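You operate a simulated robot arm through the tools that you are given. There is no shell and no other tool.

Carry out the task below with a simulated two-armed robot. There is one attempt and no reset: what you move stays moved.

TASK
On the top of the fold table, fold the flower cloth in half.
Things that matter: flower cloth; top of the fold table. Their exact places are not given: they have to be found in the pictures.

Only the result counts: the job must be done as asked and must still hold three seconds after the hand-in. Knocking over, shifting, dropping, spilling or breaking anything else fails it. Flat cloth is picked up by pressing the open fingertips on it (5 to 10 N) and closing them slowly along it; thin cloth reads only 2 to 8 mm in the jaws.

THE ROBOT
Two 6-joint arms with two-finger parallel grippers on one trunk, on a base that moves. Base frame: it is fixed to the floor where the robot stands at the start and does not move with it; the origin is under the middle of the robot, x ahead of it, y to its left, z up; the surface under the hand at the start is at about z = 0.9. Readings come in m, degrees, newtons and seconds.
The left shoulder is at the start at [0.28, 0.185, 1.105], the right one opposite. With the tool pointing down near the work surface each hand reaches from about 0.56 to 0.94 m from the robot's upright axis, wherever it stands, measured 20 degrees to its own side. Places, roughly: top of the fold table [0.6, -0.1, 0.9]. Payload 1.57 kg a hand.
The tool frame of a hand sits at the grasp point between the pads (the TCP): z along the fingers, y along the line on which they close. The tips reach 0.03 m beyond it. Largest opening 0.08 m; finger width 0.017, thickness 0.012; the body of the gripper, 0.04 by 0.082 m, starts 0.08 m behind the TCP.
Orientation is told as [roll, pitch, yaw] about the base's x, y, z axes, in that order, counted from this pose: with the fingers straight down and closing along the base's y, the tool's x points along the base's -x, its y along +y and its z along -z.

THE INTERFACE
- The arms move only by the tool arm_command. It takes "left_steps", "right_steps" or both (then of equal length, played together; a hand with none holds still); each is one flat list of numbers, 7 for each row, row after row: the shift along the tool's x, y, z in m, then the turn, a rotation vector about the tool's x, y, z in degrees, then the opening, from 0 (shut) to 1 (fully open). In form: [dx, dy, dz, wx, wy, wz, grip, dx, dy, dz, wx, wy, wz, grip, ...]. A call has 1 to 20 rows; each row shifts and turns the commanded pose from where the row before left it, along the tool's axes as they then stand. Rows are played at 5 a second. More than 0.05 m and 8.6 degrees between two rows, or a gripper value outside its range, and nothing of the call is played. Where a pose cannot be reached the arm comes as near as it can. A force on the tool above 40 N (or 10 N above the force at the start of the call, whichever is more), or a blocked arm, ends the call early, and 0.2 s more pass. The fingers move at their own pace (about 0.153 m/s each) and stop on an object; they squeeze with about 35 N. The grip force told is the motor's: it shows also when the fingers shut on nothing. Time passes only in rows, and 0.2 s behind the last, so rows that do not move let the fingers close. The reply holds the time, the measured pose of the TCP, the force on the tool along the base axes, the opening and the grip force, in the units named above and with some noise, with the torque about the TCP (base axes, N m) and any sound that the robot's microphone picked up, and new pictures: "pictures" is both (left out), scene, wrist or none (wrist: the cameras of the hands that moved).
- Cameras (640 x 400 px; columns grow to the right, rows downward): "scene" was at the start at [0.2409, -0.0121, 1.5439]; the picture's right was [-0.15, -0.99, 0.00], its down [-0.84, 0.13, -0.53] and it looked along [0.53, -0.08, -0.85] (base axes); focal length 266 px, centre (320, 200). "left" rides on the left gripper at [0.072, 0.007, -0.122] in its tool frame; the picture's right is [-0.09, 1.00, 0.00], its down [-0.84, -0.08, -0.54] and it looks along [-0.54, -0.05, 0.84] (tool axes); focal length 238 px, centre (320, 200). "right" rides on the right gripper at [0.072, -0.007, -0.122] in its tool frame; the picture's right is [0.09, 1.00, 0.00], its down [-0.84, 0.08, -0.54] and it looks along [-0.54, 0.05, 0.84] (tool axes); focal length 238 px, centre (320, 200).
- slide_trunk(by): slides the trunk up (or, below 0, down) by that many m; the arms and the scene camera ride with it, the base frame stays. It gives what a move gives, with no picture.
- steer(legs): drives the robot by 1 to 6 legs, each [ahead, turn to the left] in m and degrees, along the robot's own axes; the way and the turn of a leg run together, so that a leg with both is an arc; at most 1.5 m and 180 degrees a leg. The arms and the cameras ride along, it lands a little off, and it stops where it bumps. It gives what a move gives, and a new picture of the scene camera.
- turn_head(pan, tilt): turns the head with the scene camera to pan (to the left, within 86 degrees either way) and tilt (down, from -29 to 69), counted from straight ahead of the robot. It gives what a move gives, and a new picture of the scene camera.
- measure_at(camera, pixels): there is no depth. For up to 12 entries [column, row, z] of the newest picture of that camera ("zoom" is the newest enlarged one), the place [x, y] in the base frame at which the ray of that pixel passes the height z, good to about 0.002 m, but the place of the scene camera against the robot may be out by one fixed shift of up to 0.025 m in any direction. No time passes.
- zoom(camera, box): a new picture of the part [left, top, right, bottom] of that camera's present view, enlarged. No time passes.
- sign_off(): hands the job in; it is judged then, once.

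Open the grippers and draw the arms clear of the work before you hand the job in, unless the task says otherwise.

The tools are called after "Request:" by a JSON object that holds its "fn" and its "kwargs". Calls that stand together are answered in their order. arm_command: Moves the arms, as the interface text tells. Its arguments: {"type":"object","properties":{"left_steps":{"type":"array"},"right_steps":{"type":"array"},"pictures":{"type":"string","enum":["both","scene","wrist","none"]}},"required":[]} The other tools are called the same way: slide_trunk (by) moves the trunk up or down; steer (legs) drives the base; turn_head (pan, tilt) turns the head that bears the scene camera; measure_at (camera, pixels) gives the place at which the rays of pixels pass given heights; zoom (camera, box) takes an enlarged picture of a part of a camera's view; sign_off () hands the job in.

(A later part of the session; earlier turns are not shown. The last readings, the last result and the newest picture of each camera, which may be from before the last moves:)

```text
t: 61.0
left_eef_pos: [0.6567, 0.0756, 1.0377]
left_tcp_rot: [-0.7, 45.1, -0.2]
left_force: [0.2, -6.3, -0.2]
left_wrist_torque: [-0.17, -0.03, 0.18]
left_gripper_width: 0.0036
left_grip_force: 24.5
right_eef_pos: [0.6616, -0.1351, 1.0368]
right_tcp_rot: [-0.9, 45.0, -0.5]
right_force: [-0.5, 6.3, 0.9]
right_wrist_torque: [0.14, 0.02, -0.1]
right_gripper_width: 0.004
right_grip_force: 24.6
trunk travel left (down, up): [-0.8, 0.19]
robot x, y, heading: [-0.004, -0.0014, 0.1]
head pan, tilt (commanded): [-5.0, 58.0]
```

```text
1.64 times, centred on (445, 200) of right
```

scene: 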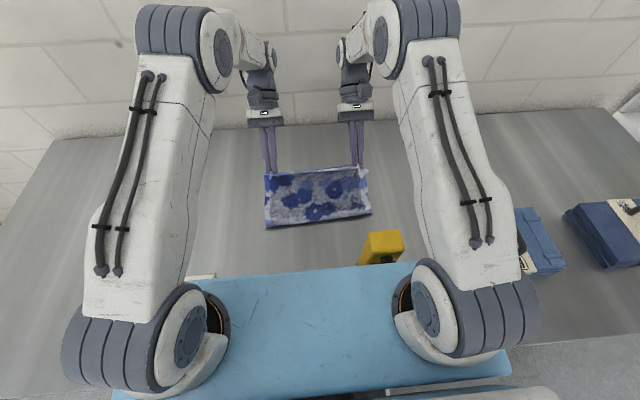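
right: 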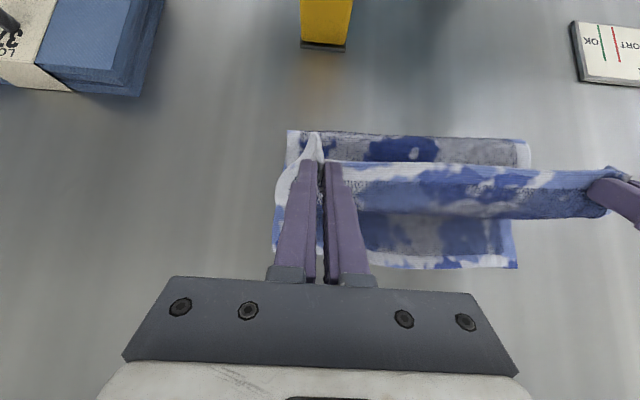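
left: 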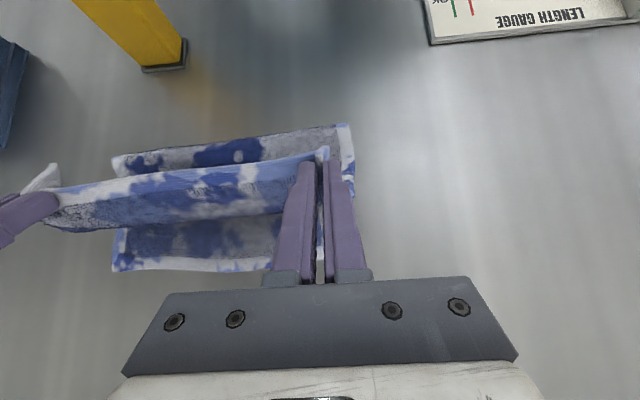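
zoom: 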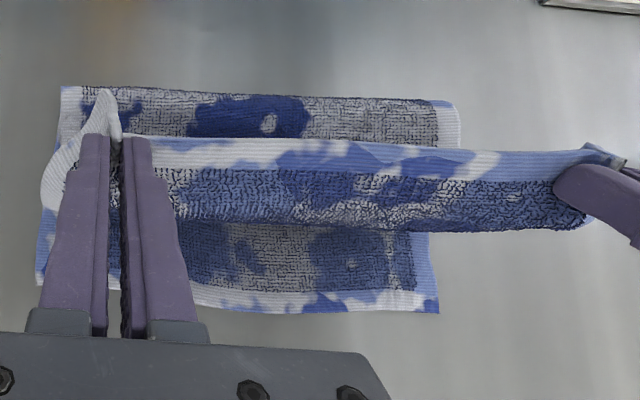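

The far edge is at x≈0.70 and the strip between the hands is still rolled by about 3 cm. I continue down and outward to tips at x≈0.686, z≈0.926 with 49° tilt, easing the lateral tension by 2 mm.

Request:
{"fn": "arm_command", "kwargs": {"left_steps": [-0.01838, -0.001, 0.00071, 0, 2, 0, 0, -0.01847, 0, 0.00218, 0, 2, 0, 0, -0.01722, 0, 0.00305, 0, 0, 0, 0, -0.01667, 0, 0.00522, 0, 0, 0, 0, -0.01602, 0, 0.00597, 0, 0, 0, 0, -0.0146, 0, 0.00607, 0, 0, 0, 0, 0, 0, 0, 0, 0, 0, 0], "right_steps": [-0.01428, 0.001, 0.00354, 0, 2, 0, 0, -0.01847, 0, 0.00218, 0, 2, 0, 0, -0.01722, 0, 0.00305, 0, 0, 0, 0, -0.01667, 0, 0.00522, 0, 0, 0, 0, -0.01602, 0, 0.00597, 0, 0, 0, 0, -0.0146, 0, 0.00607, 0, 0, 0, 0, 0, 0, 0, 0, 0, 0, 0], "pictures": "both"}}

```text
t: 62.6
left_eef_pos: [0.7097, 0.0738, 0.9462]
left_tcp_rot: [-0.7, 49.0, -0.3]
left_force: [0.0, -4.7, -0.3]
left_wrist_torque: [-0.08, 0.0, 0.1]
left_gripper_width: 0.0038
left_grip_force: 24.7
right_eef_pos: [0.7049, -0.1344, 0.9454]
right_tcp_rot: [-1.0, 49.0, -0.5]
right_force: [0.0, 4.9, 1.2]
right_wrist_torque: [0.13, 0.0, -0.09]
right_gripper_width: 0.004
right_grip_force: 24.6
trunk travel left (down, up): [-0.8, 0.19]
robot x, y, heading: [-0.0006, 0.0002, 0.1]
head pan, tilt (commanded): [-5.0, 58.0]
```

scene: 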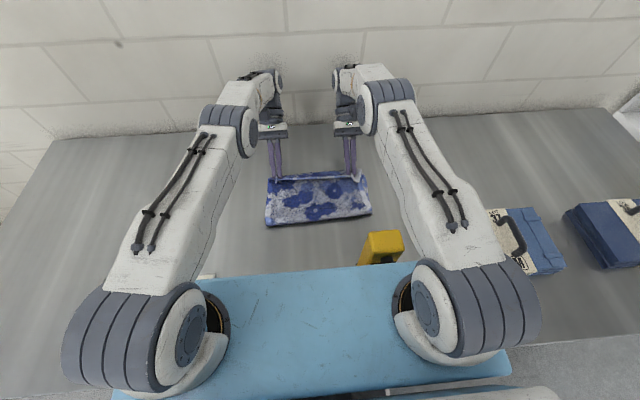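
right: 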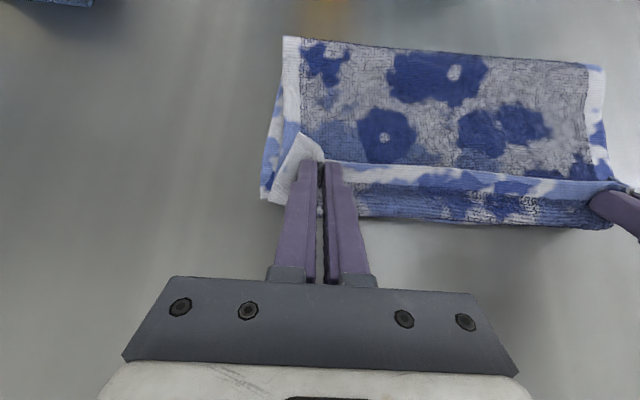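
left: 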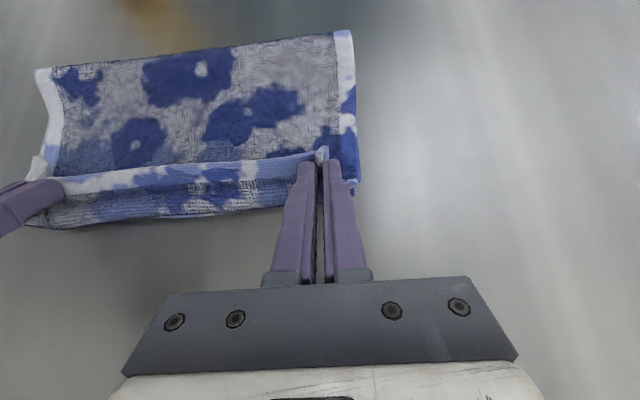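

I zoom in to see how the strip and far edge lie now.

Request:
{"fn": "zoom", "kwargs": {"camera": "right", "box": [250, 100, 640, 260]}}

Request:
{"fn": "zoom", "kwargs": {"camera": "left", "box": [0, 100, 400, 260]}}

Request:
{"fn": "zoom", "kwargs": {"camera": "scene", "box": [230, 60, 420, 240]}}

Request:
{"fn": "measure_at", "kwargs": {"camera": "right", "pixels": [[262, 198, 0.902], [450, 222, 0.91], [450, 172, 0.93], [284, 37, 0.91], [605, 68, 0.91]]}}

Request:
{"fn": "measure_at", "kwargs": {"camera": "left", "pixels": [[358, 182, 0.902], [200, 216, 0.91], [352, 30, 0.91], [35, 68, 0.91], [60, 228, 0.905]]}}

```text
1.64 times, centred on (445, 180) of right
```

zoom: 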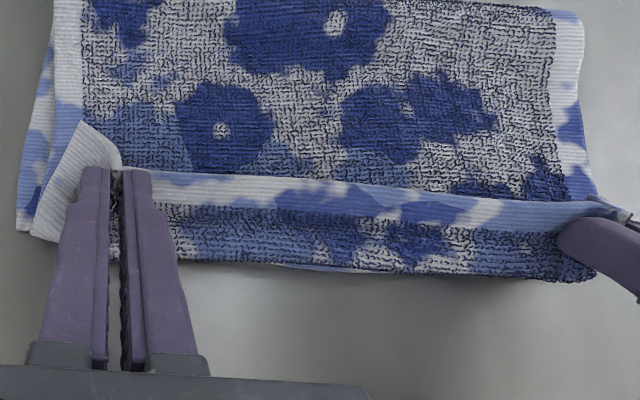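

```text
1.60 times, centred on (200, 180) of left
```

zoom: 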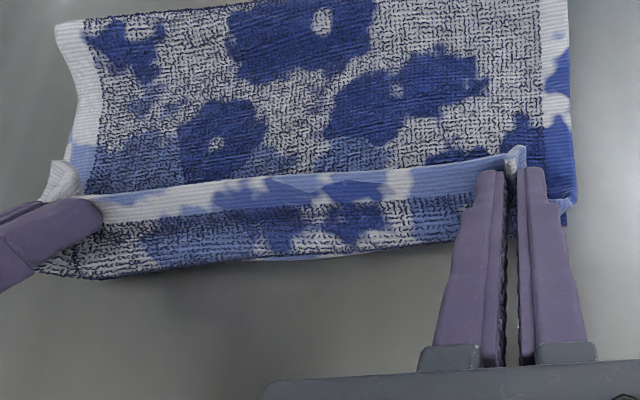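

```text
2.22 times, centred on (325, 150) of scene
```

zoom: 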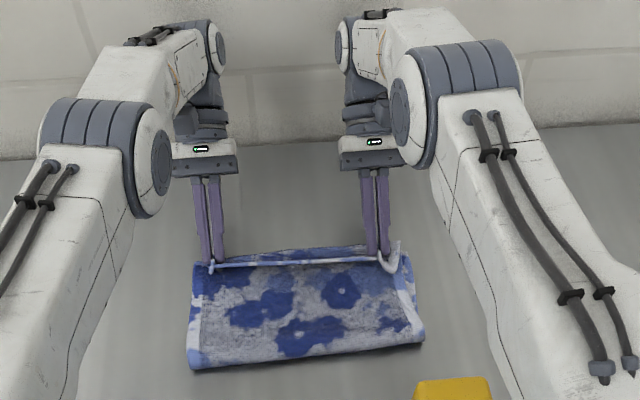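

```text
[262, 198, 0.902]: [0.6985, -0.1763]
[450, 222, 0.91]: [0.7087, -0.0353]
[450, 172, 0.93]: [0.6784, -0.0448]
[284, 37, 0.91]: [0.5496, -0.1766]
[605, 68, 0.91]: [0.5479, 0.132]
```

```text
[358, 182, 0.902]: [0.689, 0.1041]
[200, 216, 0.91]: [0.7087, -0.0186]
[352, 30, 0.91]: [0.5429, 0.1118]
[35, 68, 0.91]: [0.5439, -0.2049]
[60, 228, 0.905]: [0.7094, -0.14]
```

The upper layer (crease 0.548, bend 0.71, strip 0.03) is again ~4 cm longer than the lower. I swing the hems back up toward x≈0.53 so that the crease re-lays nearer, then I'll come down on a smaller arc with more tilt.

Request:
{"fn": "arm_command", "kwargs": {"left_steps": [0.0232, 0, 0.00457, 0, -1.125, 0, 0, 0.0232, 0, 0.00457, 0, -1.125, 0, 0, 0.0232, 0, 0.00457, 0, -1.125, 0, 0, 0.0232, 0, 0.00457, 0, -1.125, 0, 0, 0.0232, 0, 0.00457, 0, -1.125, 0, 0, 0.0232, 0, 0.00457, 0, -1.125, 0, 0, 0.0232, 0, 0.00457, 0, -1.125, 0, 0, 0.0232, 0, 0.00457, 0, -1.125, 0, 0], "right_steps": [0.0232, 0, 0.00457, 0, -1.125, 0, 0, 0.0232, 0, 0.00457, 0, -1.125, 0, 0, 0.0232, 0, 0.00457, 0, -1.125, 0, 0, 0.0232, 0, 0.00457, 0, -1.125, 0, 0, 0.0232, 0, 0.00457, 0, -1.125, 0, 0, 0.0232, 0, 0.00457, 0, -1.125, 0, 0, 0.0232, 0, 0.00457, 0, -1.125, 0, 0, 0.0232, 0, 0.00457, 0, -1.125, 0, 0], "pictures": "both"}}

```text
t: 64.4
left_eef_pos: [0.5535, 0.0744, 1.0524]
left_tcp_rot: [-0.5, 40.0, -0.1]
left_force: [1.0, -2.1, 0.7]
left_wrist_torque: [-0.11, 0.01, 0.03]
left_gripper_width: 0.0039
left_grip_force: 24.5
right_eef_pos: [0.5471, -0.1326, 1.0511]
right_tcp_rot: [-0.8, 40.0, -0.3]
right_force: [-0.3, 2.1, 0.7]
right_wrist_torque: [0.0, 0.0, -0.01]
right_gripper_width: 0.0038
right_grip_force: 24.2
trunk travel left (down, up): [-0.8, 0.19]
robot x, y, heading: [-0.0015, 0.0023, 0.1]
head pan, tilt (commanded): [-5.0, 58.0]
```

scene: 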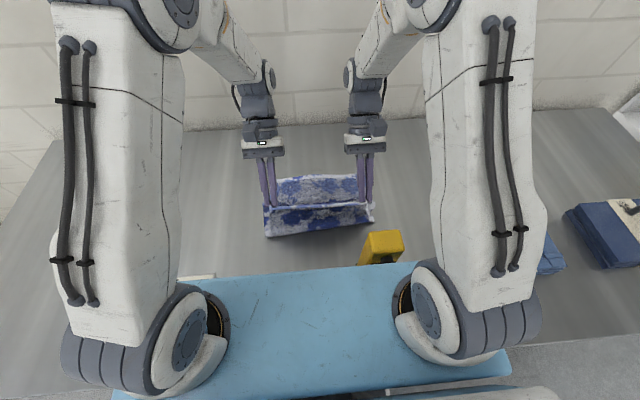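
right: 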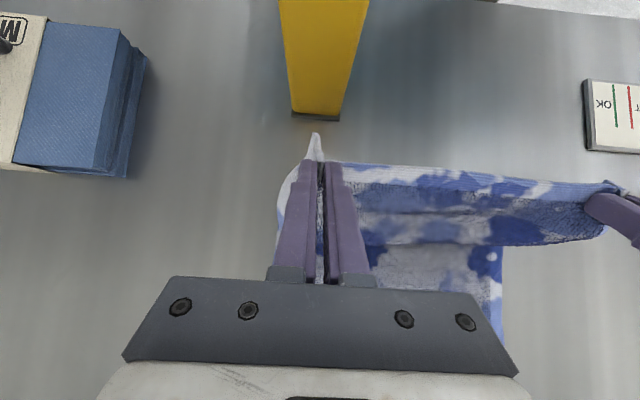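
left: 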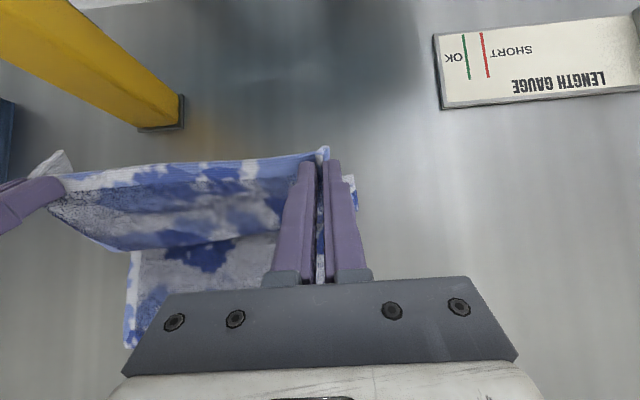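

θ=40° is fine here and the crease is back at about 0.52. Now I come down on a smaller arc (final tips ≈(0.646, 0.934)) while tilting up to 64°.

Request:
{"fn": "arm_command", "kwargs": {"left_steps": [-0.0137, 0, -0.00881, 0, 3, 0, 0, -0.02102, 0, -0.0099, 0, 3, 0, 0, -0.02266, 0, -0.0074, 0, 3, 0, 0, -0.02395, 0, -0.00436, 0, 3, 0, 0, -0.02341, 0, -0.00192, 0, 3, 0, 0, -0.02181, 0, 0.00078, 0, 3, 0, 0, -0.01912, 0, 0.00216, 0, 3, 0, 0, -0.01686, 0, 0.00338, 0, 3, 0, 0], "right_steps": [-0.0142, 0, -0.00941, 0, 3, 0, 0, -0.02152, 0, -0.0105, 0, 3, 0, 0, -0.02316, 0, -0.008, 0, 3, 0, 0, -0.02445, 0, -0.00496, 0, 3, 0, 0, -0.02391, 0, -0.00252, 0, 3, 0, 0, -0.02231, 0, 0.00018, 0, 3, 0, 0, -0.01962, 0, 0.00156, 0, 3, 0, 0, -0.01736, 0, 0.00278, 0, 3, 0, 0], "pictures": "both"}}

```text
t: 66.2
left_eef_pos: [0.6506, 0.0773, 0.9469]
left_tcp_rot: [-1.2, 63.8, -0.8]
left_force: [1.5, -10.7, 0.2]
left_wrist_torque: [-0.12, -0.05, 0.31]
left_gripper_width: 0.0037
left_grip_force: 24.6
left hand out of reach, approached as far as the arm can: row 8
right_eef_pos: [0.6568, -0.1359, 0.9463]
right_tcp_rot: [-1.3, 64.0, -1.0]
right_force: [-0.5, 10.4, 0.2]
right_wrist_torque: [0.18, -0.03, -0.25]
right_gripper_width: 0.0036
right_grip_force: 24.0
right hand out of reach, approached as far as the arm can: row 8
trunk travel left (down, up): [-0.8, 0.19]
robot x, y, heading: [0.0031, 0.0008, -0.0]
head pan, tilt (commanded): [-5.0, 58.0]
```

scene: 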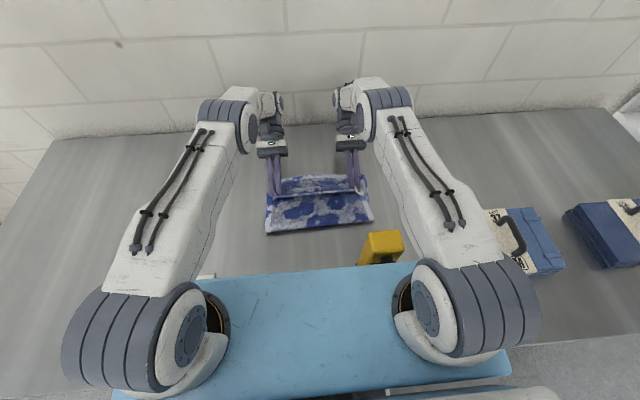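
right: 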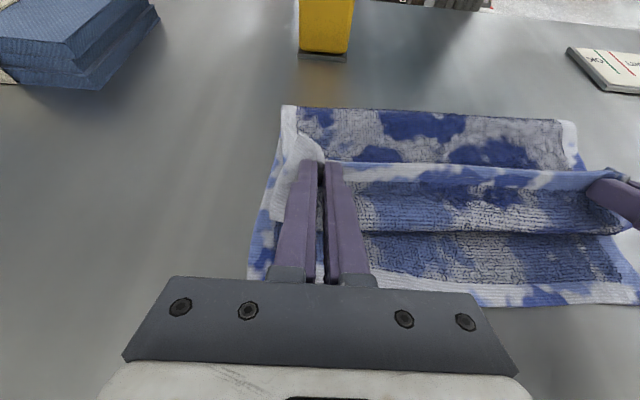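
left: 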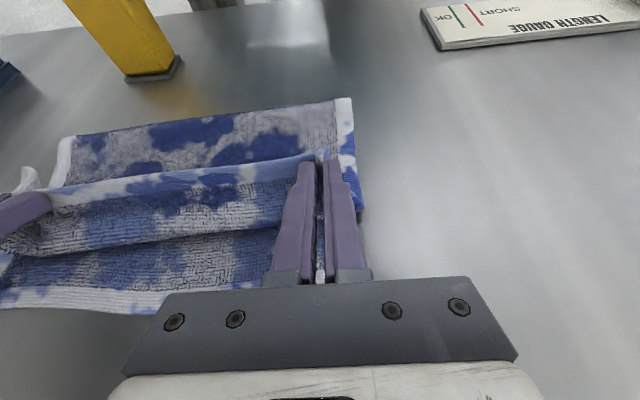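

64° is about the limit. Tension is 10 N sideways, so I'll ease. I zoom to see the strip's orientation now.

Request:
{"fn": "zoom", "kwargs": {"camera": "right", "box": [240, 90, 640, 320]}}

Request:
{"fn": "zoom", "kwargs": {"camera": "scene", "box": [240, 120, 400, 245]}}

Request:
{"fn": "measure_at", "kwargs": {"camera": "right", "pixels": [[283, 105, 0.91], [571, 122, 0.91], [250, 278, 0.902], [480, 305, 0.902], [450, 232, 0.92], [450, 170, 0.945]]}}

Request:
{"fn": "measure_at", "kwargs": {"camera": "left", "pixels": [[350, 98, 0.91], [62, 140, 0.91], [100, 312, 0.902], [150, 313, 0.902], [0, 307, 0.902]]}}

```text
1.60 times, centred on (440, 205) of right
```

zoom: 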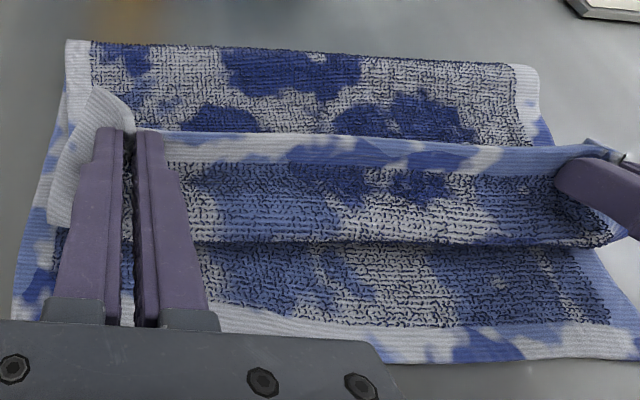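

```text
3.20 times, centred on (320, 182) of scene
```

zoom: 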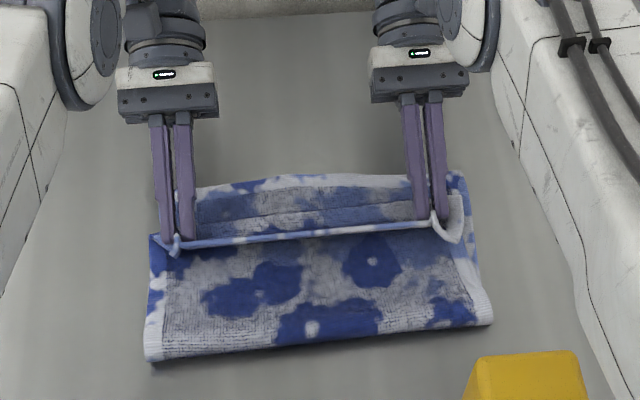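

```text
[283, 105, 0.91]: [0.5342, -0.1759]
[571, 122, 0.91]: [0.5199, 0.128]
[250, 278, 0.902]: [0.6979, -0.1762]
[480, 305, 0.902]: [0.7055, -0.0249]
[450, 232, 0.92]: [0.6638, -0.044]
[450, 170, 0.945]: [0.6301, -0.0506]
```

```text
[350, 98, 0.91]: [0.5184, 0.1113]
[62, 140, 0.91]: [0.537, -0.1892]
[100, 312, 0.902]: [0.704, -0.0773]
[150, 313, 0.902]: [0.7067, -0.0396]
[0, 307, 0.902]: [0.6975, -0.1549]
```

The strip now slopes up at ~36°, the halves match well (crease 0.519/0.534, far edge 0.70, unrolled hem would land ≈0.705). To pull it out without dragging everything, I'll let the left hand go and use it to pin the cloth while the right pulls its corner taut. First: left opens, rises and tilts back.

Request:
{"fn": "arm_command", "kwargs": {"left_steps": [0, -0.001, 0, 0, 0, 0, 0.15, 0, 0, 0, 0, 0, 0, 0.3, 0, 0, 0, 0, 0, 0, 0.45, 0.00899, 0, -0.00438, 0, 0, 0, 0.45, 0.01798, 0, -0.00877, 0, 0, 0, 0.45, 0.01798, 0, -0.00877, 0, 0, 0, 0.45, 0.00899, 0, -0.00438, 0, -7, 0, 0.45, 0, 0, 0, 0, -7, 0, 0.45, 0, 0, 0, 0, -7, 0, 0.45, 0, 0, 0, 0, -7, 0, 0.45, 0, 0, 0, 0, -7, 0, 0.45, 0, 0, 0, 0, -7, 0, 0.45, 0, 0, 0, 0, -7, 0, 0.45], "pictures": "both"}}

```text
t: 69.0
left_eef_pos: [0.6477, 0.0773, 1.008]
left_tcp_rot: [-0.6, 15.0, 0.2]
left_force: [-0.1, -0.1, 0.5]
left_wrist_torque: [0.01, 0.01, 0.01]
left_gripper_width: 0.0361
left_grip_force: 0.2
left hand out of reach, approached as far as the arm can: row 6
right_eef_pos: [0.6552, -0.1368, 0.9454]
right_tcp_rot: [-1.6, 63.9, -1.1]
right_force: [-0.4, 0.3, 0.4]
right_wrist_torque: [-0.02, -0.05, 0.01]
right_gripper_width: 0.0038
right_grip_force: 24.6
trunk travel left (down, up): [-0.8, 0.19]
robot x, y, heading: [-0.0001, 0.0005, -0.3]
head pan, tilt (commanded): [-5.0, 58.0]
```

scene: 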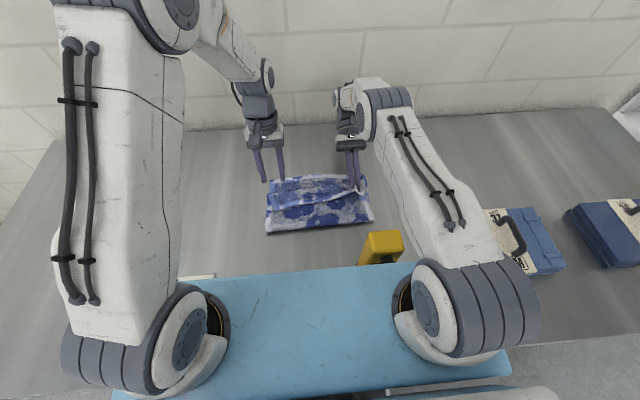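
left: 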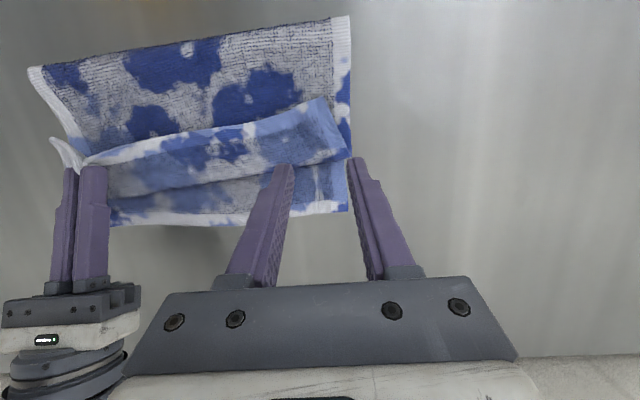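

Left is free and the left end of the flap fell back further. I zoom to see it.

Request:
{"fn": "zoom", "kwargs": {"camera": "left", "box": [20, 10, 380, 240]}}

Request:
{"fn": "measure_at", "kwargs": {"camera": "left", "pixels": [[325, 98, 0.912], [350, 158, 0.91], [348, 16, 0.91], [30, 68, 0.91], [345, 210, 0.902], [112, 224, 0.902], [230, 130, 0.92], [120, 158, 0.93]]}}

```text
1.74 times, centred on (200, 125) of left
```

zoom: 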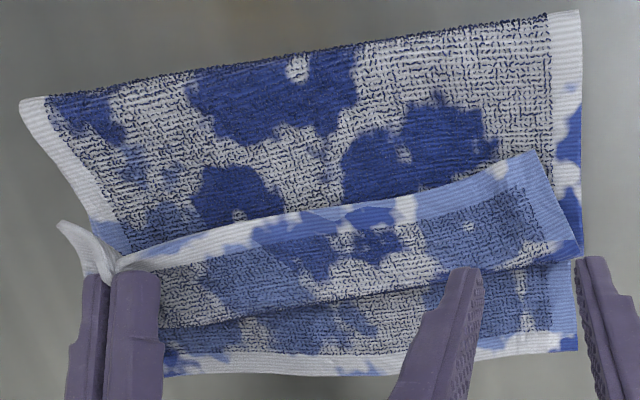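

```text
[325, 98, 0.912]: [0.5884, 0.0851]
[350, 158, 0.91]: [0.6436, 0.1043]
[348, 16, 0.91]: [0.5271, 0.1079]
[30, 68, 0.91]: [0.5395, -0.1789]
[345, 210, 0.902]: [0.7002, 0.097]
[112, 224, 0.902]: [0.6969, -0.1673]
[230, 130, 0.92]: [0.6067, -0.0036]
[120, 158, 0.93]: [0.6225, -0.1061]
```

The left flap corner fell to (0.588, 0.085) with its bend at 0.645, so unrolled it would just reach the far edge (0.70). I bring the left hand over the body at (0.575, −0.04) to pin it while the right pulls.

Request:
{"fn": "arm_command", "kwargs": {"left_steps": [0.01352, -0.0234, 0.00362, 0, 0, 0, 0.45, 0.01352, -0.0234, 0.00362, 0, 0, 0, 0.45, 0.01352, -0.0234, 0.00362, 0, 0, 0, 0.45, 0.01352, -0.0234, 0.00362, 0, 0, 0, 0.45, 0.01352, -0.0234, 0.00362, 0, 0, 0, 0.45, -0.00401, 0, 0.01497, 0, 0, 0, 0.45, -0.00401, 0, 0.01497, 0, 0, 0, 0.45, -0.00401, 0, 0.01497, 0, 0, 0, 0.45, -0.00401, 0, 0.01497, 0, 0, 0, 0.45, 0, 0, 0, 0, 0, 0, 0.45], "pictures": "both"}}

```text
t: 71.2
left_eef_pos: [0.5802, -0.0396, 0.9419]
left_tcp_rot: [-0.6, 15.0, 0.3]
left_force: [0.2, -0.1, -0.8]
left_wrist_torque: [-0.01, 0.01, 0.0]
left_gripper_width: 0.0359
left_grip_force: 0.1
right_eef_pos: [0.6558, -0.1374, 0.9469]
right_tcp_rot: [-1.5, 63.8, -1.1]
right_force: [-0.1, -0.3, -0.5]
right_wrist_torque: [-0.05, 0.0, -0.01]
right_gripper_width: 0.0039
right_grip_force: 24.5
trunk travel left (down, up): [-0.8, 0.19]
robot x, y, heading: [-0.0023, 0.0008, -0.0]
head pan, tilt (commanded): [-5.0, 58.0]
```

scene: 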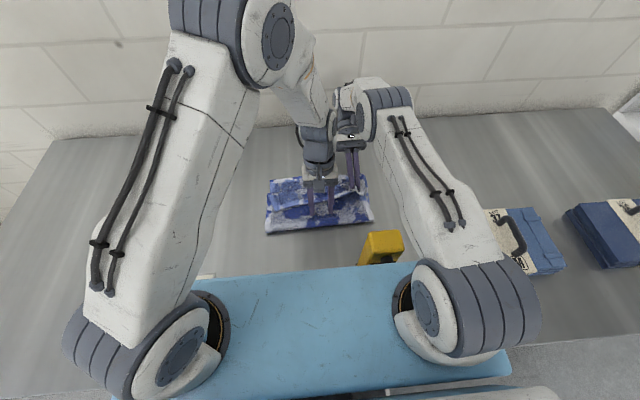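
left: 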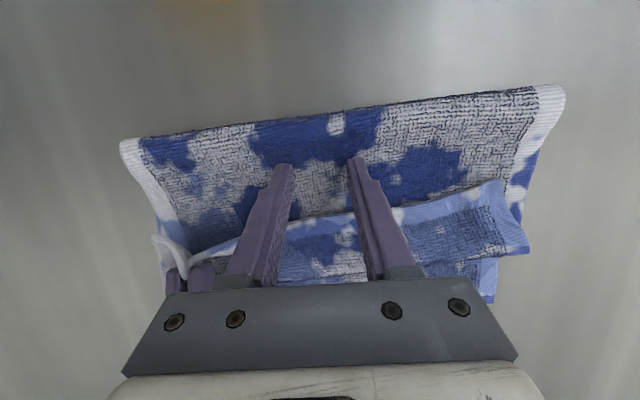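

The left tips are just above the body in front of the hem. I press down in small steps to pin.

Request:
{"fn": "arm_command", "kwargs": {"left_steps": [-0.00052, 0, 0.00193, 0, 0, 0, 0.45, -0.00052, 0, 0.00193, 0, 0, 0, 0.45, -0.00026, 0, 0.00097, 0, 0, 0, 0.45, 0, 0, 0, 0, 0, 0, 0.45], "pictures": "none"}}

```text
t: 72.2
left_eef_pos: [0.5789, -0.0403, 0.9407]
left_tcp_rot: [-0.5, 15.0, 0.1]
left_force: [0.1, 0.9, 0.3]
left_wrist_torque: [0.01, 0.0, 0.0]
left_gripper_width: 0.0363
left_grip_force: 0.1
right_eef_pos: [0.6557, -0.1355, 0.9463]
right_tcp_rot: [-1.5, 63.9, -1.1]
right_force: [0.4, -0.4, -0.2]
right_wrist_torque: [-0.03, -0.01, 0.02]
right_gripper_width: 0.004
right_grip_force: 24.5
trunk travel left (down, up): [-0.8, 0.19]
robot x, y, heading: [0.0027, -0.0021, 0.0]
head pan, tilt (commanded): [-5.0, 58.0]
```

Request:
{"fn": "arm_command", "kwargs": {"left_steps": [-0.00052, 0, 0.00193, 0, 0, 0, 0.45, -0.00026, 0, 0.00097, 0, 0, 0, 0.45, 0, 0, 0, 0, 0, 0, 0.45], "pictures": "none"}}

```text
t: 73.0
left_eef_pos: [0.5783, -0.0392, 0.9378]
left_tcp_rot: [-0.5, 15.0, 0.1]
left_force: [1.8, 0.5, 3.9]
left_wrist_torque: [0.05, -0.04, 0.02]
left_gripper_width: 0.036
left_grip_force: 0.1
right_eef_pos: [0.6555, -0.1368, 0.9471]
right_tcp_rot: [-1.5, 63.9, -1.1]
right_force: [0.0, -0.3, -0.4]
right_wrist_torque: [-0.02, -0.05, 0.04]
right_gripper_width: 0.004
right_grip_force: 24.7
trunk travel left (down, up): [-0.8, 0.19]
robot x, y, heading: [-0.0029, -0.0021, -0.2]
head pan, tilt (commanded): [-5.0, 58.0]
```

The left now presses 4 N; I add another 2 mm to pin firmly.

Request:
{"fn": "arm_command", "kwargs": {"left_steps": [-0.00026, 0, 0.00097, 0, 0, 0, 0.45, -0.00026, 0, 0.00097, 0, 0, 0, 0.45, 0, 0, 0, 0, 0, 0, 0.45], "pictures": "none"}}

```text
t: 73.8
left_eef_pos: [0.578, -0.0405, 0.936]
left_tcp_rot: [-0.5, 15.0, 0.1]
left_force: [1.0, 3.6, 9.0]
left_wrist_torque: [0.14, -0.01, 0.02]
left_gripper_width: 0.0359
left_grip_force: 0.1
right_eef_pos: [0.6563, -0.1377, 0.9467]
right_tcp_rot: [-1.5, 64.0, -1.1]
right_force: [0.6, -0.2, -0.5]
right_wrist_torque: [-0.01, 0.02, 0.0]
right_gripper_width: 0.0037
right_grip_force: 24.8
trunk travel left (down, up): [-0.8, 0.19]
robot x, y, heading: [0.0003, -0.002, -0.3]
head pan, tilt (commanded): [-5.0, 58.0]
```

The left pins with 9 N. Now the right pulls its corner outward to x≈0.70 while easing its tilt from 64° to 50°, and shifts 8 mm to the right to match the far-right corner.

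Request:
{"fn": "arm_command", "kwargs": {"right_steps": [-0.003626, -0.0013, -0.006521, 0, -2.33, 0, 0, -0.003884, -0.0013, -0.00637, 0, -2.33, 0, 0, -0.004147, -0.0013, -0.006202, 0, -2.33, 0, 0, -0.004392, -0.0013, -0.00603, 0, -2.33, 0, 0, -0.004631, -0.0013, -0.005849, 0, -2.33, 0, 0, -0.004872, -0.0013, -0.005649, 0, -2.33, 0, 0, 0, 0, 0, 0, 0, 0, 0], "pictures": "both"}}

```text
t: 75.4
left_eef_pos: [0.578, -0.0407, 0.9367]
left_tcp_rot: [-0.5, 15.0, 0.2]
left_force: [1.4, 1.9, 9.2]
left_wrist_torque: [0.12, -0.01, 0.0]
left_gripper_width: 0.0359
left_grip_force: 0.1
right_eef_pos: [0.7019, -0.1437, 0.9447]
right_tcp_rot: [-1.1, 50.1, -0.5]
right_force: [-0.2, 0.3, 0.0]
right_wrist_torque: [-0.03, 0.02, 0.03]
right_gripper_width: 0.0038
right_grip_force: 24.4
trunk travel left (down, up): [-0.8, 0.19]
robot x, y, heading: [0.0007, 0.0049, -0.0]
head pan, tilt (commanded): [-5.0, 58.0]
```

scene: 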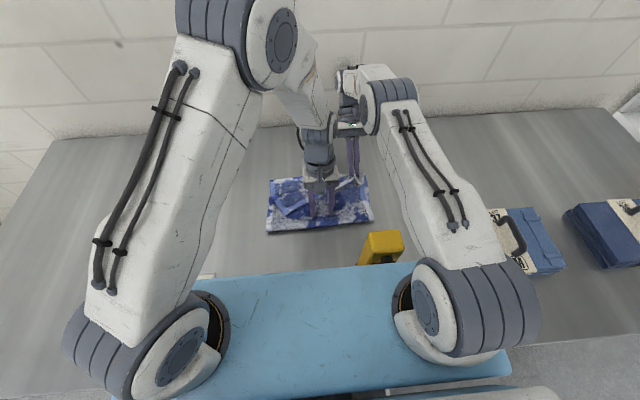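
right: 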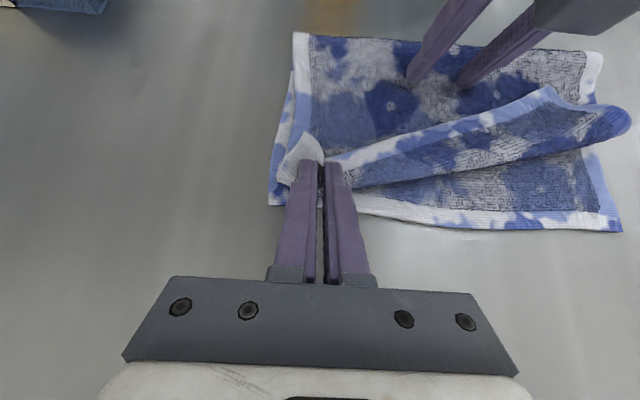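

The pin held: the right corner came out while the rest stayed. I zoom in on the right corner.

Request:
{"fn": "zoom", "kwargs": {"camera": "right", "box": [250, 20, 640, 260]}}

Request:
{"fn": "measure_at", "kwargs": {"camera": "right", "pixels": [[271, 204, 0.902], [622, 231, 0.902], [450, 222, 0.902], [360, 190, 0.915], [293, 33, 0.91], [602, 55, 0.91], [545, 88, 0.915], [310, 135, 0.92]]}}

```text
1.64 times, centred on (445, 140) of right
```

zoom: 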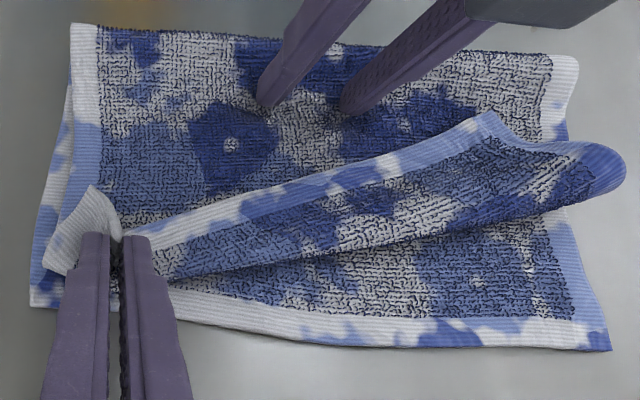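

```text
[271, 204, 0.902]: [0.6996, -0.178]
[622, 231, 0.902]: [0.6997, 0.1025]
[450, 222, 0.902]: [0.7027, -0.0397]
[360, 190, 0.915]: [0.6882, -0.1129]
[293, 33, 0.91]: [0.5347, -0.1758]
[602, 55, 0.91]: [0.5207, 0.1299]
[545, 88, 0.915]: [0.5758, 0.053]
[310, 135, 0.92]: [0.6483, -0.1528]
```

The right corner still has a loose loop. I pull it a further 2.5 cm outward (tilt 46°) watching for tension.

Request:
{"fn": "arm_command", "kwargs": {"right_steps": [-0.00402, 0, -0.00479, 0, -1, 0, 0, -0.00402, 0, -0.00479, 0, -1, 0, 0, -0.00402, 0, -0.00479, 0, -1, 0, 0, -0.00402, 0, -0.00479, 0, -1, 0, 0, 0, 0, 0, 0, 0, 0, 0], "pictures": "wrist"}}

```text
t: 76.6
left_eef_pos: [0.5788, -0.0419, 0.936]
left_tcp_rot: [-0.6, 15.0, 0.1]
left_force: [1.4, 0.9, 9.1]
left_wrist_torque: [0.11, -0.06, 0.03]
left_gripper_width: 0.036
left_grip_force: 0.0
right_eef_pos: [0.7276, -0.1426, 0.9438]
right_tcp_rot: [-0.9, 46.2, -0.4]
right_force: [-2.3, 1.9, -0.9]
right_wrist_torque: [-0.03, 0.05, -0.02]
right_gripper_width: 0.0041
right_grip_force: 24.2
trunk travel left (down, up): [-0.8, 0.19]
robot x, y, heading: [0.0033, -0.0017, -0.0]
head pan, tilt (commanded): [-5.0, 58.0]
```

right: 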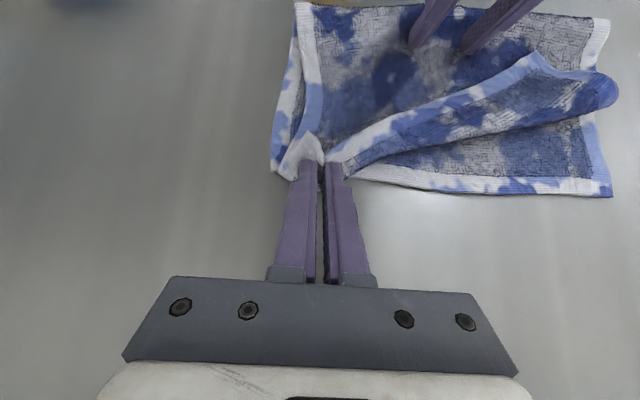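

Some tension (−2.3 N) is there now. I zoom on the corner.

Request:
{"fn": "zoom", "kwargs": {"camera": "right", "box": [250, 90, 450, 230]}}

Request:
{"fn": "measure_at", "kwargs": {"camera": "right", "pixels": [[270, 168, 0.902], [612, 196, 0.902], [308, 132, 0.925], [290, 178, 0.91], [348, 178, 0.91], [296, 3, 0.91], [608, 20, 0.91]]}}

```text
2.86 times, centred on (350, 160) of right
```

zoom: 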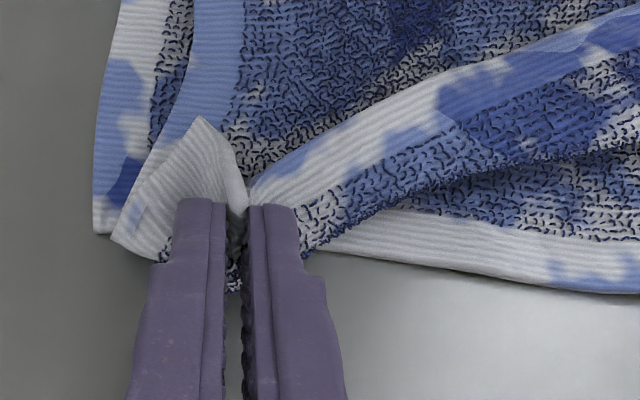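

```text
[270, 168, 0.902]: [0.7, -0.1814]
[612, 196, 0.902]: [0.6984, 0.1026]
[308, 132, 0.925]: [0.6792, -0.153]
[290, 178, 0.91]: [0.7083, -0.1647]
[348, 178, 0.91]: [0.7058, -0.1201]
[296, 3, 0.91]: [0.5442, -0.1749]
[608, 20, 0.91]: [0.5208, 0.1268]
```

The right hem is pulled out to x≈0.71 with a small roll. I lower it, open slowly, and rise away; then I'll drag the rolled strip outward with light fingertip pressure while the left keeps pinning.

Request:
{"fn": "arm_command", "kwargs": {"right_steps": [-0.0036, 0, 0.0035, 0, 0, 0, 0, -0.0036, 0, 0.0035, 0, 0, 0, 0, 0, 0, 0, 0, 0, 0, 0.1, 0, 0, 0, 0, 0, 0, 0.2, 0, 0, 0, 0, 0, 0, 0.3, 0, 0, 0, 0, 0, 0, 0.4, 0.0108, 0, -0.0104, 0, 0, 0, 0.4, 0.0108, 0, -0.0104, 0, 0, 0, 0.4, 0.0108, 0, -0.0104, 0, 0, 0, 0.4, 0.0108, 0, -0.0104, 0, 0, 0, 0.4], "pictures": "both"}}

```text
t: 78.8
left_eef_pos: [0.577, -0.0405, 0.9365]
left_tcp_rot: [-0.5, 15.0, 0.1]
left_force: [1.6, 1.3, 10.0]
left_wrist_torque: [0.08, -0.01, -0.01]
left_gripper_width: 0.0358
left_grip_force: 0.0
right_eef_pos: [0.7254, -0.141, 0.9949]
right_tcp_rot: [-1.0, 46.1, -0.4]
right_force: [-0.2, -0.2, 0.3]
right_wrist_torque: [-0.01, 0.03, 0.05]
right_gripper_width: 0.0319
right_grip_force: 0.0
trunk travel left (down, up): [-0.8, 0.19]
robot x, y, heading: [0.0002, -0.0021, -0.1]
head pan, tilt (commanded): [-5.0, 58.0]
```

scene: 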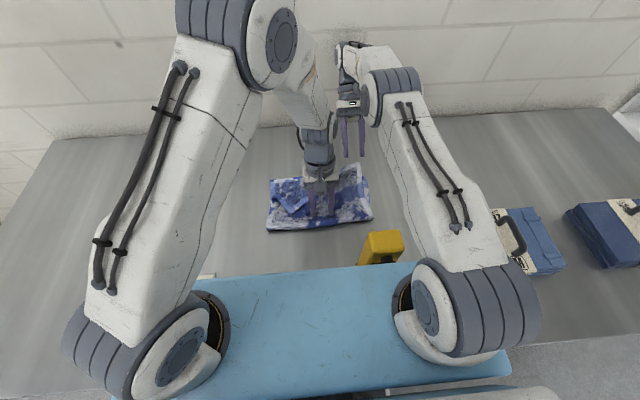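
right: 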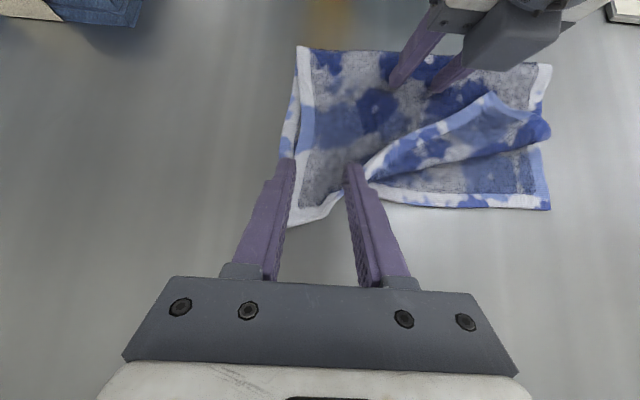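

Excellent — after pulling taut and releasing, the right corner flipped over outward. I zoom in to see the state.

Request:
{"fn": "zoom", "kwargs": {"camera": "right", "box": [250, 30, 600, 250]}}

Request:
{"fn": "measure_at", "kwargs": {"camera": "right", "pixels": [[289, 226, 0.905], [335, 200, 0.905], [550, 209, 0.902], [296, 47, 0.91], [550, 65, 0.91], [490, 92, 0.915], [550, 130, 0.92], [282, 155, 0.902]]}}

```text
1.82 times, centred on (425, 140) of right
```

zoom: 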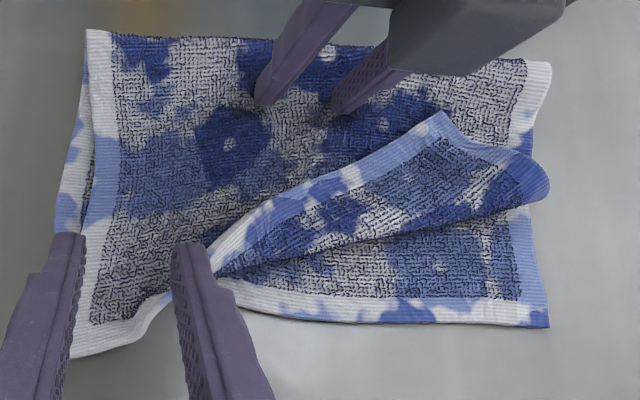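

```text
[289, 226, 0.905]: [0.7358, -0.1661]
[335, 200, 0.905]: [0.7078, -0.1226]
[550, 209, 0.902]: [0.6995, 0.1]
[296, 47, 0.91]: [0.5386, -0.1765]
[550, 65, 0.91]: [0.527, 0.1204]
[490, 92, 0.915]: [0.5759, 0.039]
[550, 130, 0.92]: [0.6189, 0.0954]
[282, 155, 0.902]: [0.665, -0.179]
```

The right corner lies flat at (0.736, −0.166), face down. Now the same for the left corner, whose flap tip is at (0.576, 0.039). I move the left hand off its pin to above that corner, and turn the right hand upright to take over the pinning.

Request:
{"fn": "arm_command", "kwargs": {"left_steps": [0.00647, 0, -0.02415, 0, 0, 0, 0.45, 0.00647, 0, -0.02415, 0, 0, 0, 0.45, -0.00869, 0.02, -0.00233, 0, 0, 0, 0.45, -0.00869, 0.02, -0.00233, 0, 0, 0, 0.4, -0.00869, 0.02, -0.00233, 0, 0, 0, 0.4, -0.00869, 0.02, -0.00233, 0, 0, 0, 0.4], "right_steps": [0.0108, 0, -0.0104, 0, 0, 0, 0.4, 0.0108, 0, -0.0104, 0, -6.2, 0, 0.4, 0, 0, 0, 0, -6.2, 0, 0.4, 0, 0, 0, 0, -6.2, 0, 0.45, 0, 0, 0, 0, -6.2, 0, 0.45, 0, 0, 0, 0, -6.2, 0, 0.45], "pictures": "both"}}

```text
t: 80.2
left_eef_pos: [0.6139, 0.0406, 0.9842]
left_tcp_rot: [-0.5, 15.0, 0.0]
left_force: [0.5, 0.1, -0.3]
left_wrist_torque: [-0.01, 0.01, -0.03]
left_gripper_width: 0.0321
left_grip_force: 0.1
right_eef_pos: [0.727, -0.1419, 1.0235]
right_tcp_rot: [-0.8, 15.0, 0.1]
right_force: [0.2, -0.3, 0.3]
right_wrist_torque: [-0.01, -0.01, 0.03]
right_gripper_width: 0.0358
right_grip_force: 0.1
trunk travel left (down, up): [-0.8, 0.19]
robot x, y, heading: [0.0056, -0.0007, 0.1]
head pan, tilt (commanded): [-5.0, 58.0]
```

scene: 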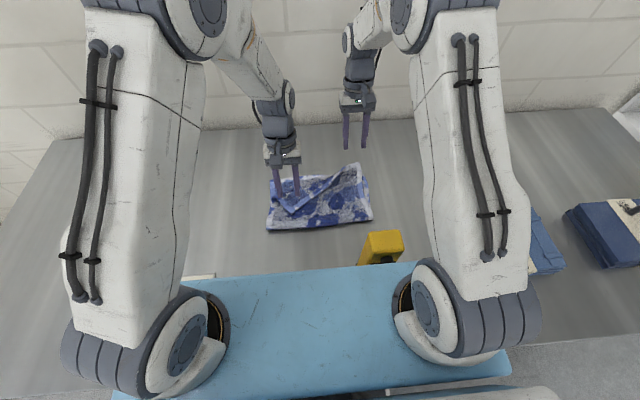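
right: 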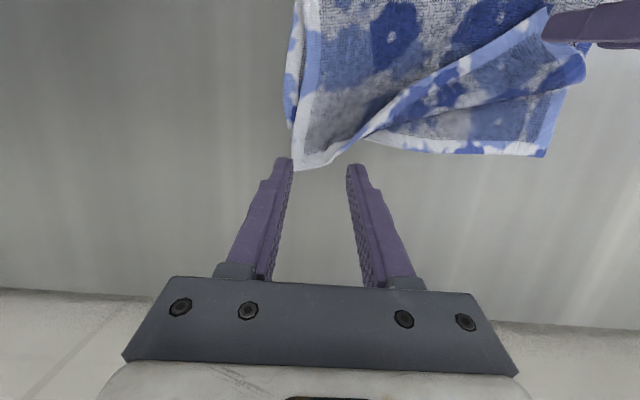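
left: 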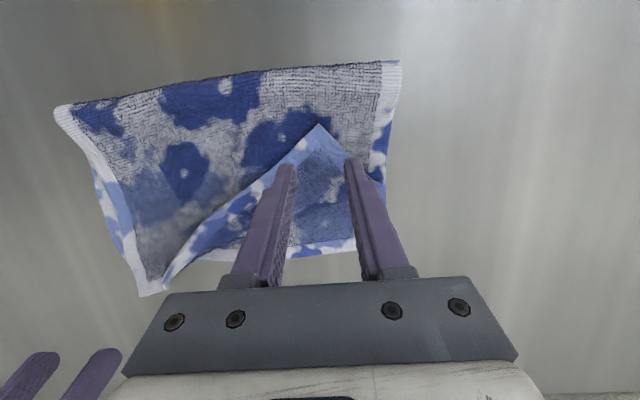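

The left hand is well centred over the flap corner ((320,125) between its fingers). I bring the right hand to pin at (0.59, −0.09).

Request:
{"fn": "arm_command", "kwargs": {"right_steps": [0.02206, 0.0087, 0.00591, 0, 0, 0, 0.45, 0.02206, 0.0087, 0.00591, 0, 0, 0, 0.45, 0.02206, 0.0087, 0.00591, 0, 0, 0, 0.45, 0.02206, 0.0087, 0.00591, 0, 0, 0, 0.45, 0.02206, 0.0087, 0.00591, 0, 0, 0, 0.45, 0.02206, 0.0087, 0.00591, 0, 0, 0, 0.45, -0.00508, 0, 0.01896, 0, 0, 0, 0.45, -0.00508, 0, 0.01896, 0, 0, 0, 0.45, -0.00508, 0, 0.01896, 0, 0, 0, 0.45, -0.00508, 0, 0.01896, 0, 0, 0, 0.45, 0, 0, 0, 0, 0, 0, 0.45], "pictures": "wrist"}}

```text
t: 82.6
left_eef_pos: [0.6149, 0.0403, 0.9851]
left_tcp_rot: [-0.6, 15.1, 0.1]
left_force: [0.0, -0.4, 0.4]
left_wrist_torque: [0.0, 0.01, 0.01]
left_gripper_width: 0.0319
left_grip_force: 0.1
right_eef_pos: [0.5925, -0.0926, 0.948]
right_tcp_rot: [-0.7, 15.0, 0.1]
right_force: [0.1, 0.4, 0.1]
right_wrist_torque: [0.01, 0.0, 0.04]
right_gripper_width: 0.036
right_grip_force: 0.0
trunk travel left (down, up): [-0.8, 0.19]
robot x, y, heading: [-0.0011, -0.0009, 0.2]
head pan, tilt (commanded): [-5.0, 58.0]
```

right: 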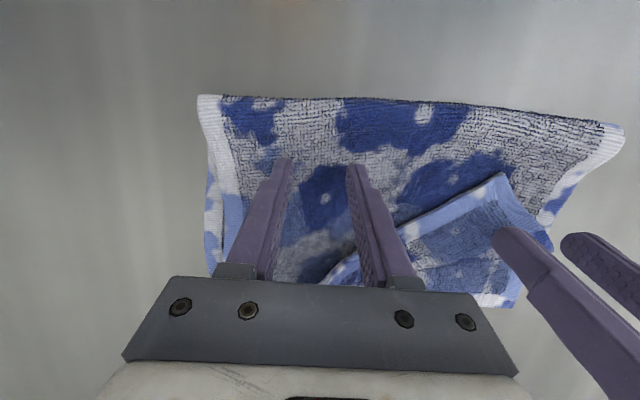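

The right is over the body. I lower it about 10 mm toward pinning contact and bring the left down to just above the flap corner.

Request:
{"fn": "arm_command", "kwargs": {"left_steps": [-0.00233, 0, 0.00869, 0, 0, 0, 0.4, -0.00233, 0, 0.00869, 0, 0, 0, 0.4, -0.00233, 0, 0.00869, 0, 0, 0, 0.4, -0.00233, 0, 0.00869, 0, 0, 0, 0.4, 0, 0, 0, 0, 0, 0, 0.4], "right_steps": [-0.00065, 0, 0.00241, 0, 0, 0, 0.45, -0.00065, 0, 0.00241, 0, 0, 0, 0.45, -0.00065, 0, 0.00241, 0, 0, 0, 0.45, -0.00065, 0, 0.00241, 0, 0, 0, 0.45, 0, 0, 0, 0, 0, 0, 0.45], "pictures": "wrist"}}

```text
t: 83.8
left_eef_pos: [0.6136, 0.0407, 0.9493]
left_tcp_rot: [-0.6, 14.9, 0.0]
left_force: [0.4, 0.5, -0.7]
left_wrist_torque: [0.07, 0.03, 0.03]
left_gripper_width: 0.0321
left_grip_force: 0.1
right_eef_pos: [0.5908, -0.0918, 0.9359]
right_tcp_rot: [-0.6, 15.0, 0.1]
right_force: [-1.6, 0.3, 6.2]
right_wrist_torque: [0.02, 0.01, 0.0]
right_gripper_width: 0.0358
right_grip_force: 0.1
trunk travel left (down, up): [-0.8, 0.19]
robot x, y, heading: [0.0017, 0.0026, 0.0]
head pan, tilt (commanded): [-5.0, 58.0]
```

right: 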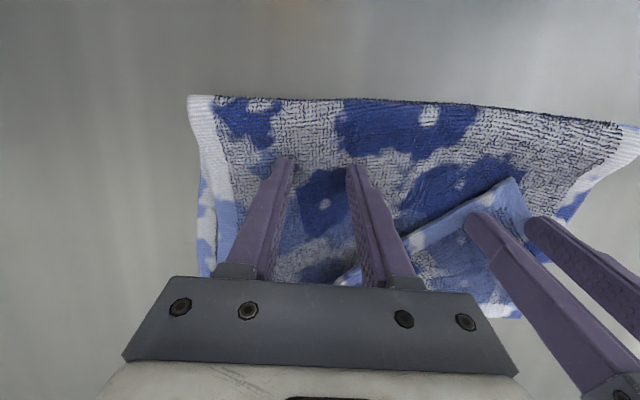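
left: 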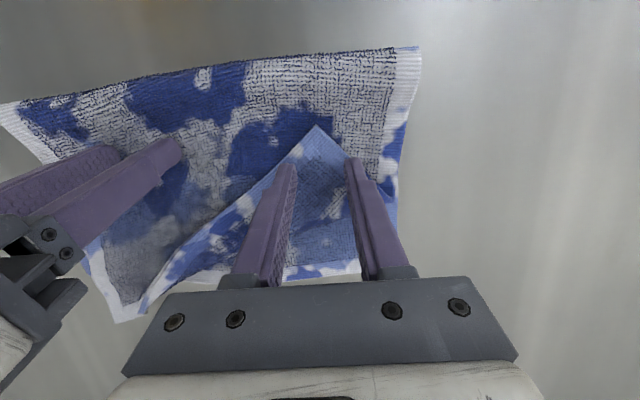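

The right pins at 6 N; left is centred. I lower the left 8 mm and add 0.7 mm on the right.

Request:
{"fn": "arm_command", "kwargs": {"left_steps": [-0.00052, 0, 0.00193, 0, 0, 0, 0.4, -0.00052, 0, 0.00193, 0, 0, 0, 0.4, -0.00052, 0, 0.00193, 0, 0, 0, 0.4, -0.00039, 0, 0.00145, 0, 0, 0, 0.4, 0, 0, 0, 0, 0, 0, 0.4], "right_steps": [-0.00018, 0, 0.00068, 0, 0, 0, 0.45, 0, 0, 0, 0, 0, 0, 0.45, 0, 0, 0, 0, 0, 0, 0.45, 0, 0, 0, 0, 0, 0, 0.45, 0, 0, 0, 0, 0, 0, 0.45], "pictures": "none"}}

```text
t: 85.0
left_eef_pos: [0.6127, 0.0393, 0.9412]
left_tcp_rot: [-0.5, 15.0, 0.2]
left_force: [0.8, 0.2, 2.3]
left_wrist_torque: [0.01, 0.02, 0.01]
left_gripper_width: 0.0319
left_grip_force: 0.1
right_eef_pos: [0.5921, -0.0921, 0.9363]
right_tcp_rot: [-0.7, 14.9, 0.1]
right_force: [-0.3, 0.5, 13.9]
right_wrist_torque: [0.11, 0.03, -0.02]
right_gripper_width: 0.0362
right_grip_force: 0.0
trunk travel left (down, up): [-0.8, 0.19]
robot x, y, heading: [0.0011, -0.0009, 0.1]
head pan, tilt (commanded): [-5.0, 58.0]
```

Right pins with 14 N; left touches at 2.3 N. I lower the left 1.5 mm more and close slowly.

Request:
{"fn": "arm_command", "kwargs": {"left_steps": [-0.00039, 0, 0.00145, 0, 0, 0, 0.4, 0, 0, 0, 0, 0, 0, 0.4, 0, 0, 0, 0, 0, 0, 0.35, 0, 0, 0, 0, 0, 0, 0.31, 0, 0, 0, 0, 0, 0, 0.27, 0, 0, 0, 0, 0, 0, 0.23, 0, 0, 0, 0, 0, 0, 0.19, 0, 0, 0, 0, 0, 0, 0.15, 0, 0, 0, 0, 0, 0, 0.11, 0, 0, 0, 0, 0, 0, 0.07, 0, 0, 0, 0, 0, 0, 0.03, 0, 0, 0, 0, 0, 0, 0, 0, 0, 0, 0, 0, 0, 0, 0, 0, 0, 0, 0, 0, 0], "pictures": "wrist"}}

Request:
{"fn": "zoom", "kwargs": {"camera": "left", "box": [250, 90, 410, 210]}}

```text
t: 88.0
left_eef_pos: [0.6134, 0.041, 0.9407]
left_tcp_rot: [-0.5, 15.0, 0.1]
left_force: [0.7, -0.1, 3.1]
left_wrist_torque: [0.03, 0.01, 0.0]
left_gripper_width: 0.0
left_grip_force: 21.2
right_eef_pos: [0.5909, -0.092, 0.9357]
right_tcp_rot: [-0.7, 15.2, 0.2]
right_force: [0.6, 0.1, 15.3]
right_wrist_torque: [0.18, 0.0, 0.0]
right_gripper_width: 0.0362
right_grip_force: 0.4
trunk travel left (down, up): [-0.8, 0.19]
robot x, y, heading: [-0.0003, -0.0033, -0.1]
head pan, tilt (commanded): [-5.0, 58.0]
```

left: 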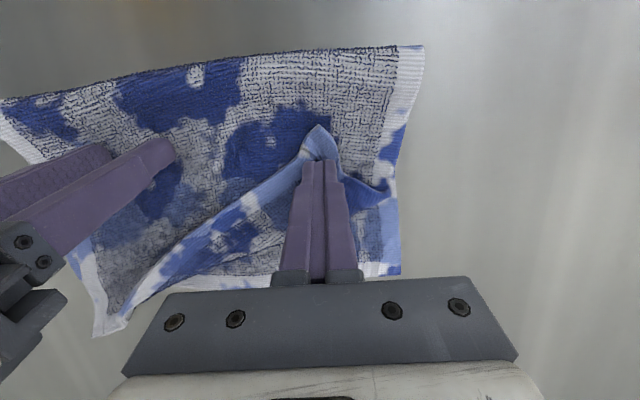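

```text
3.33 times, centred on (330, 150) of left
```

zoom: 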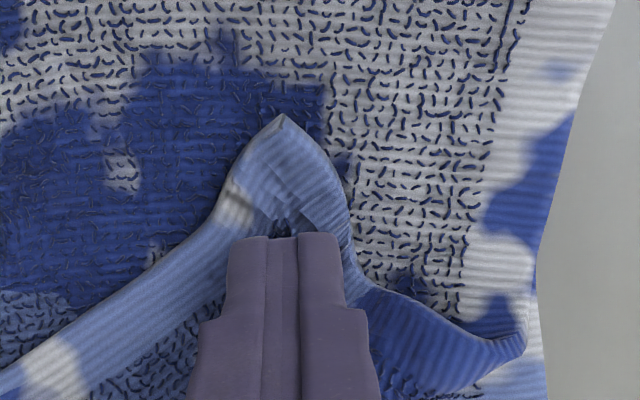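

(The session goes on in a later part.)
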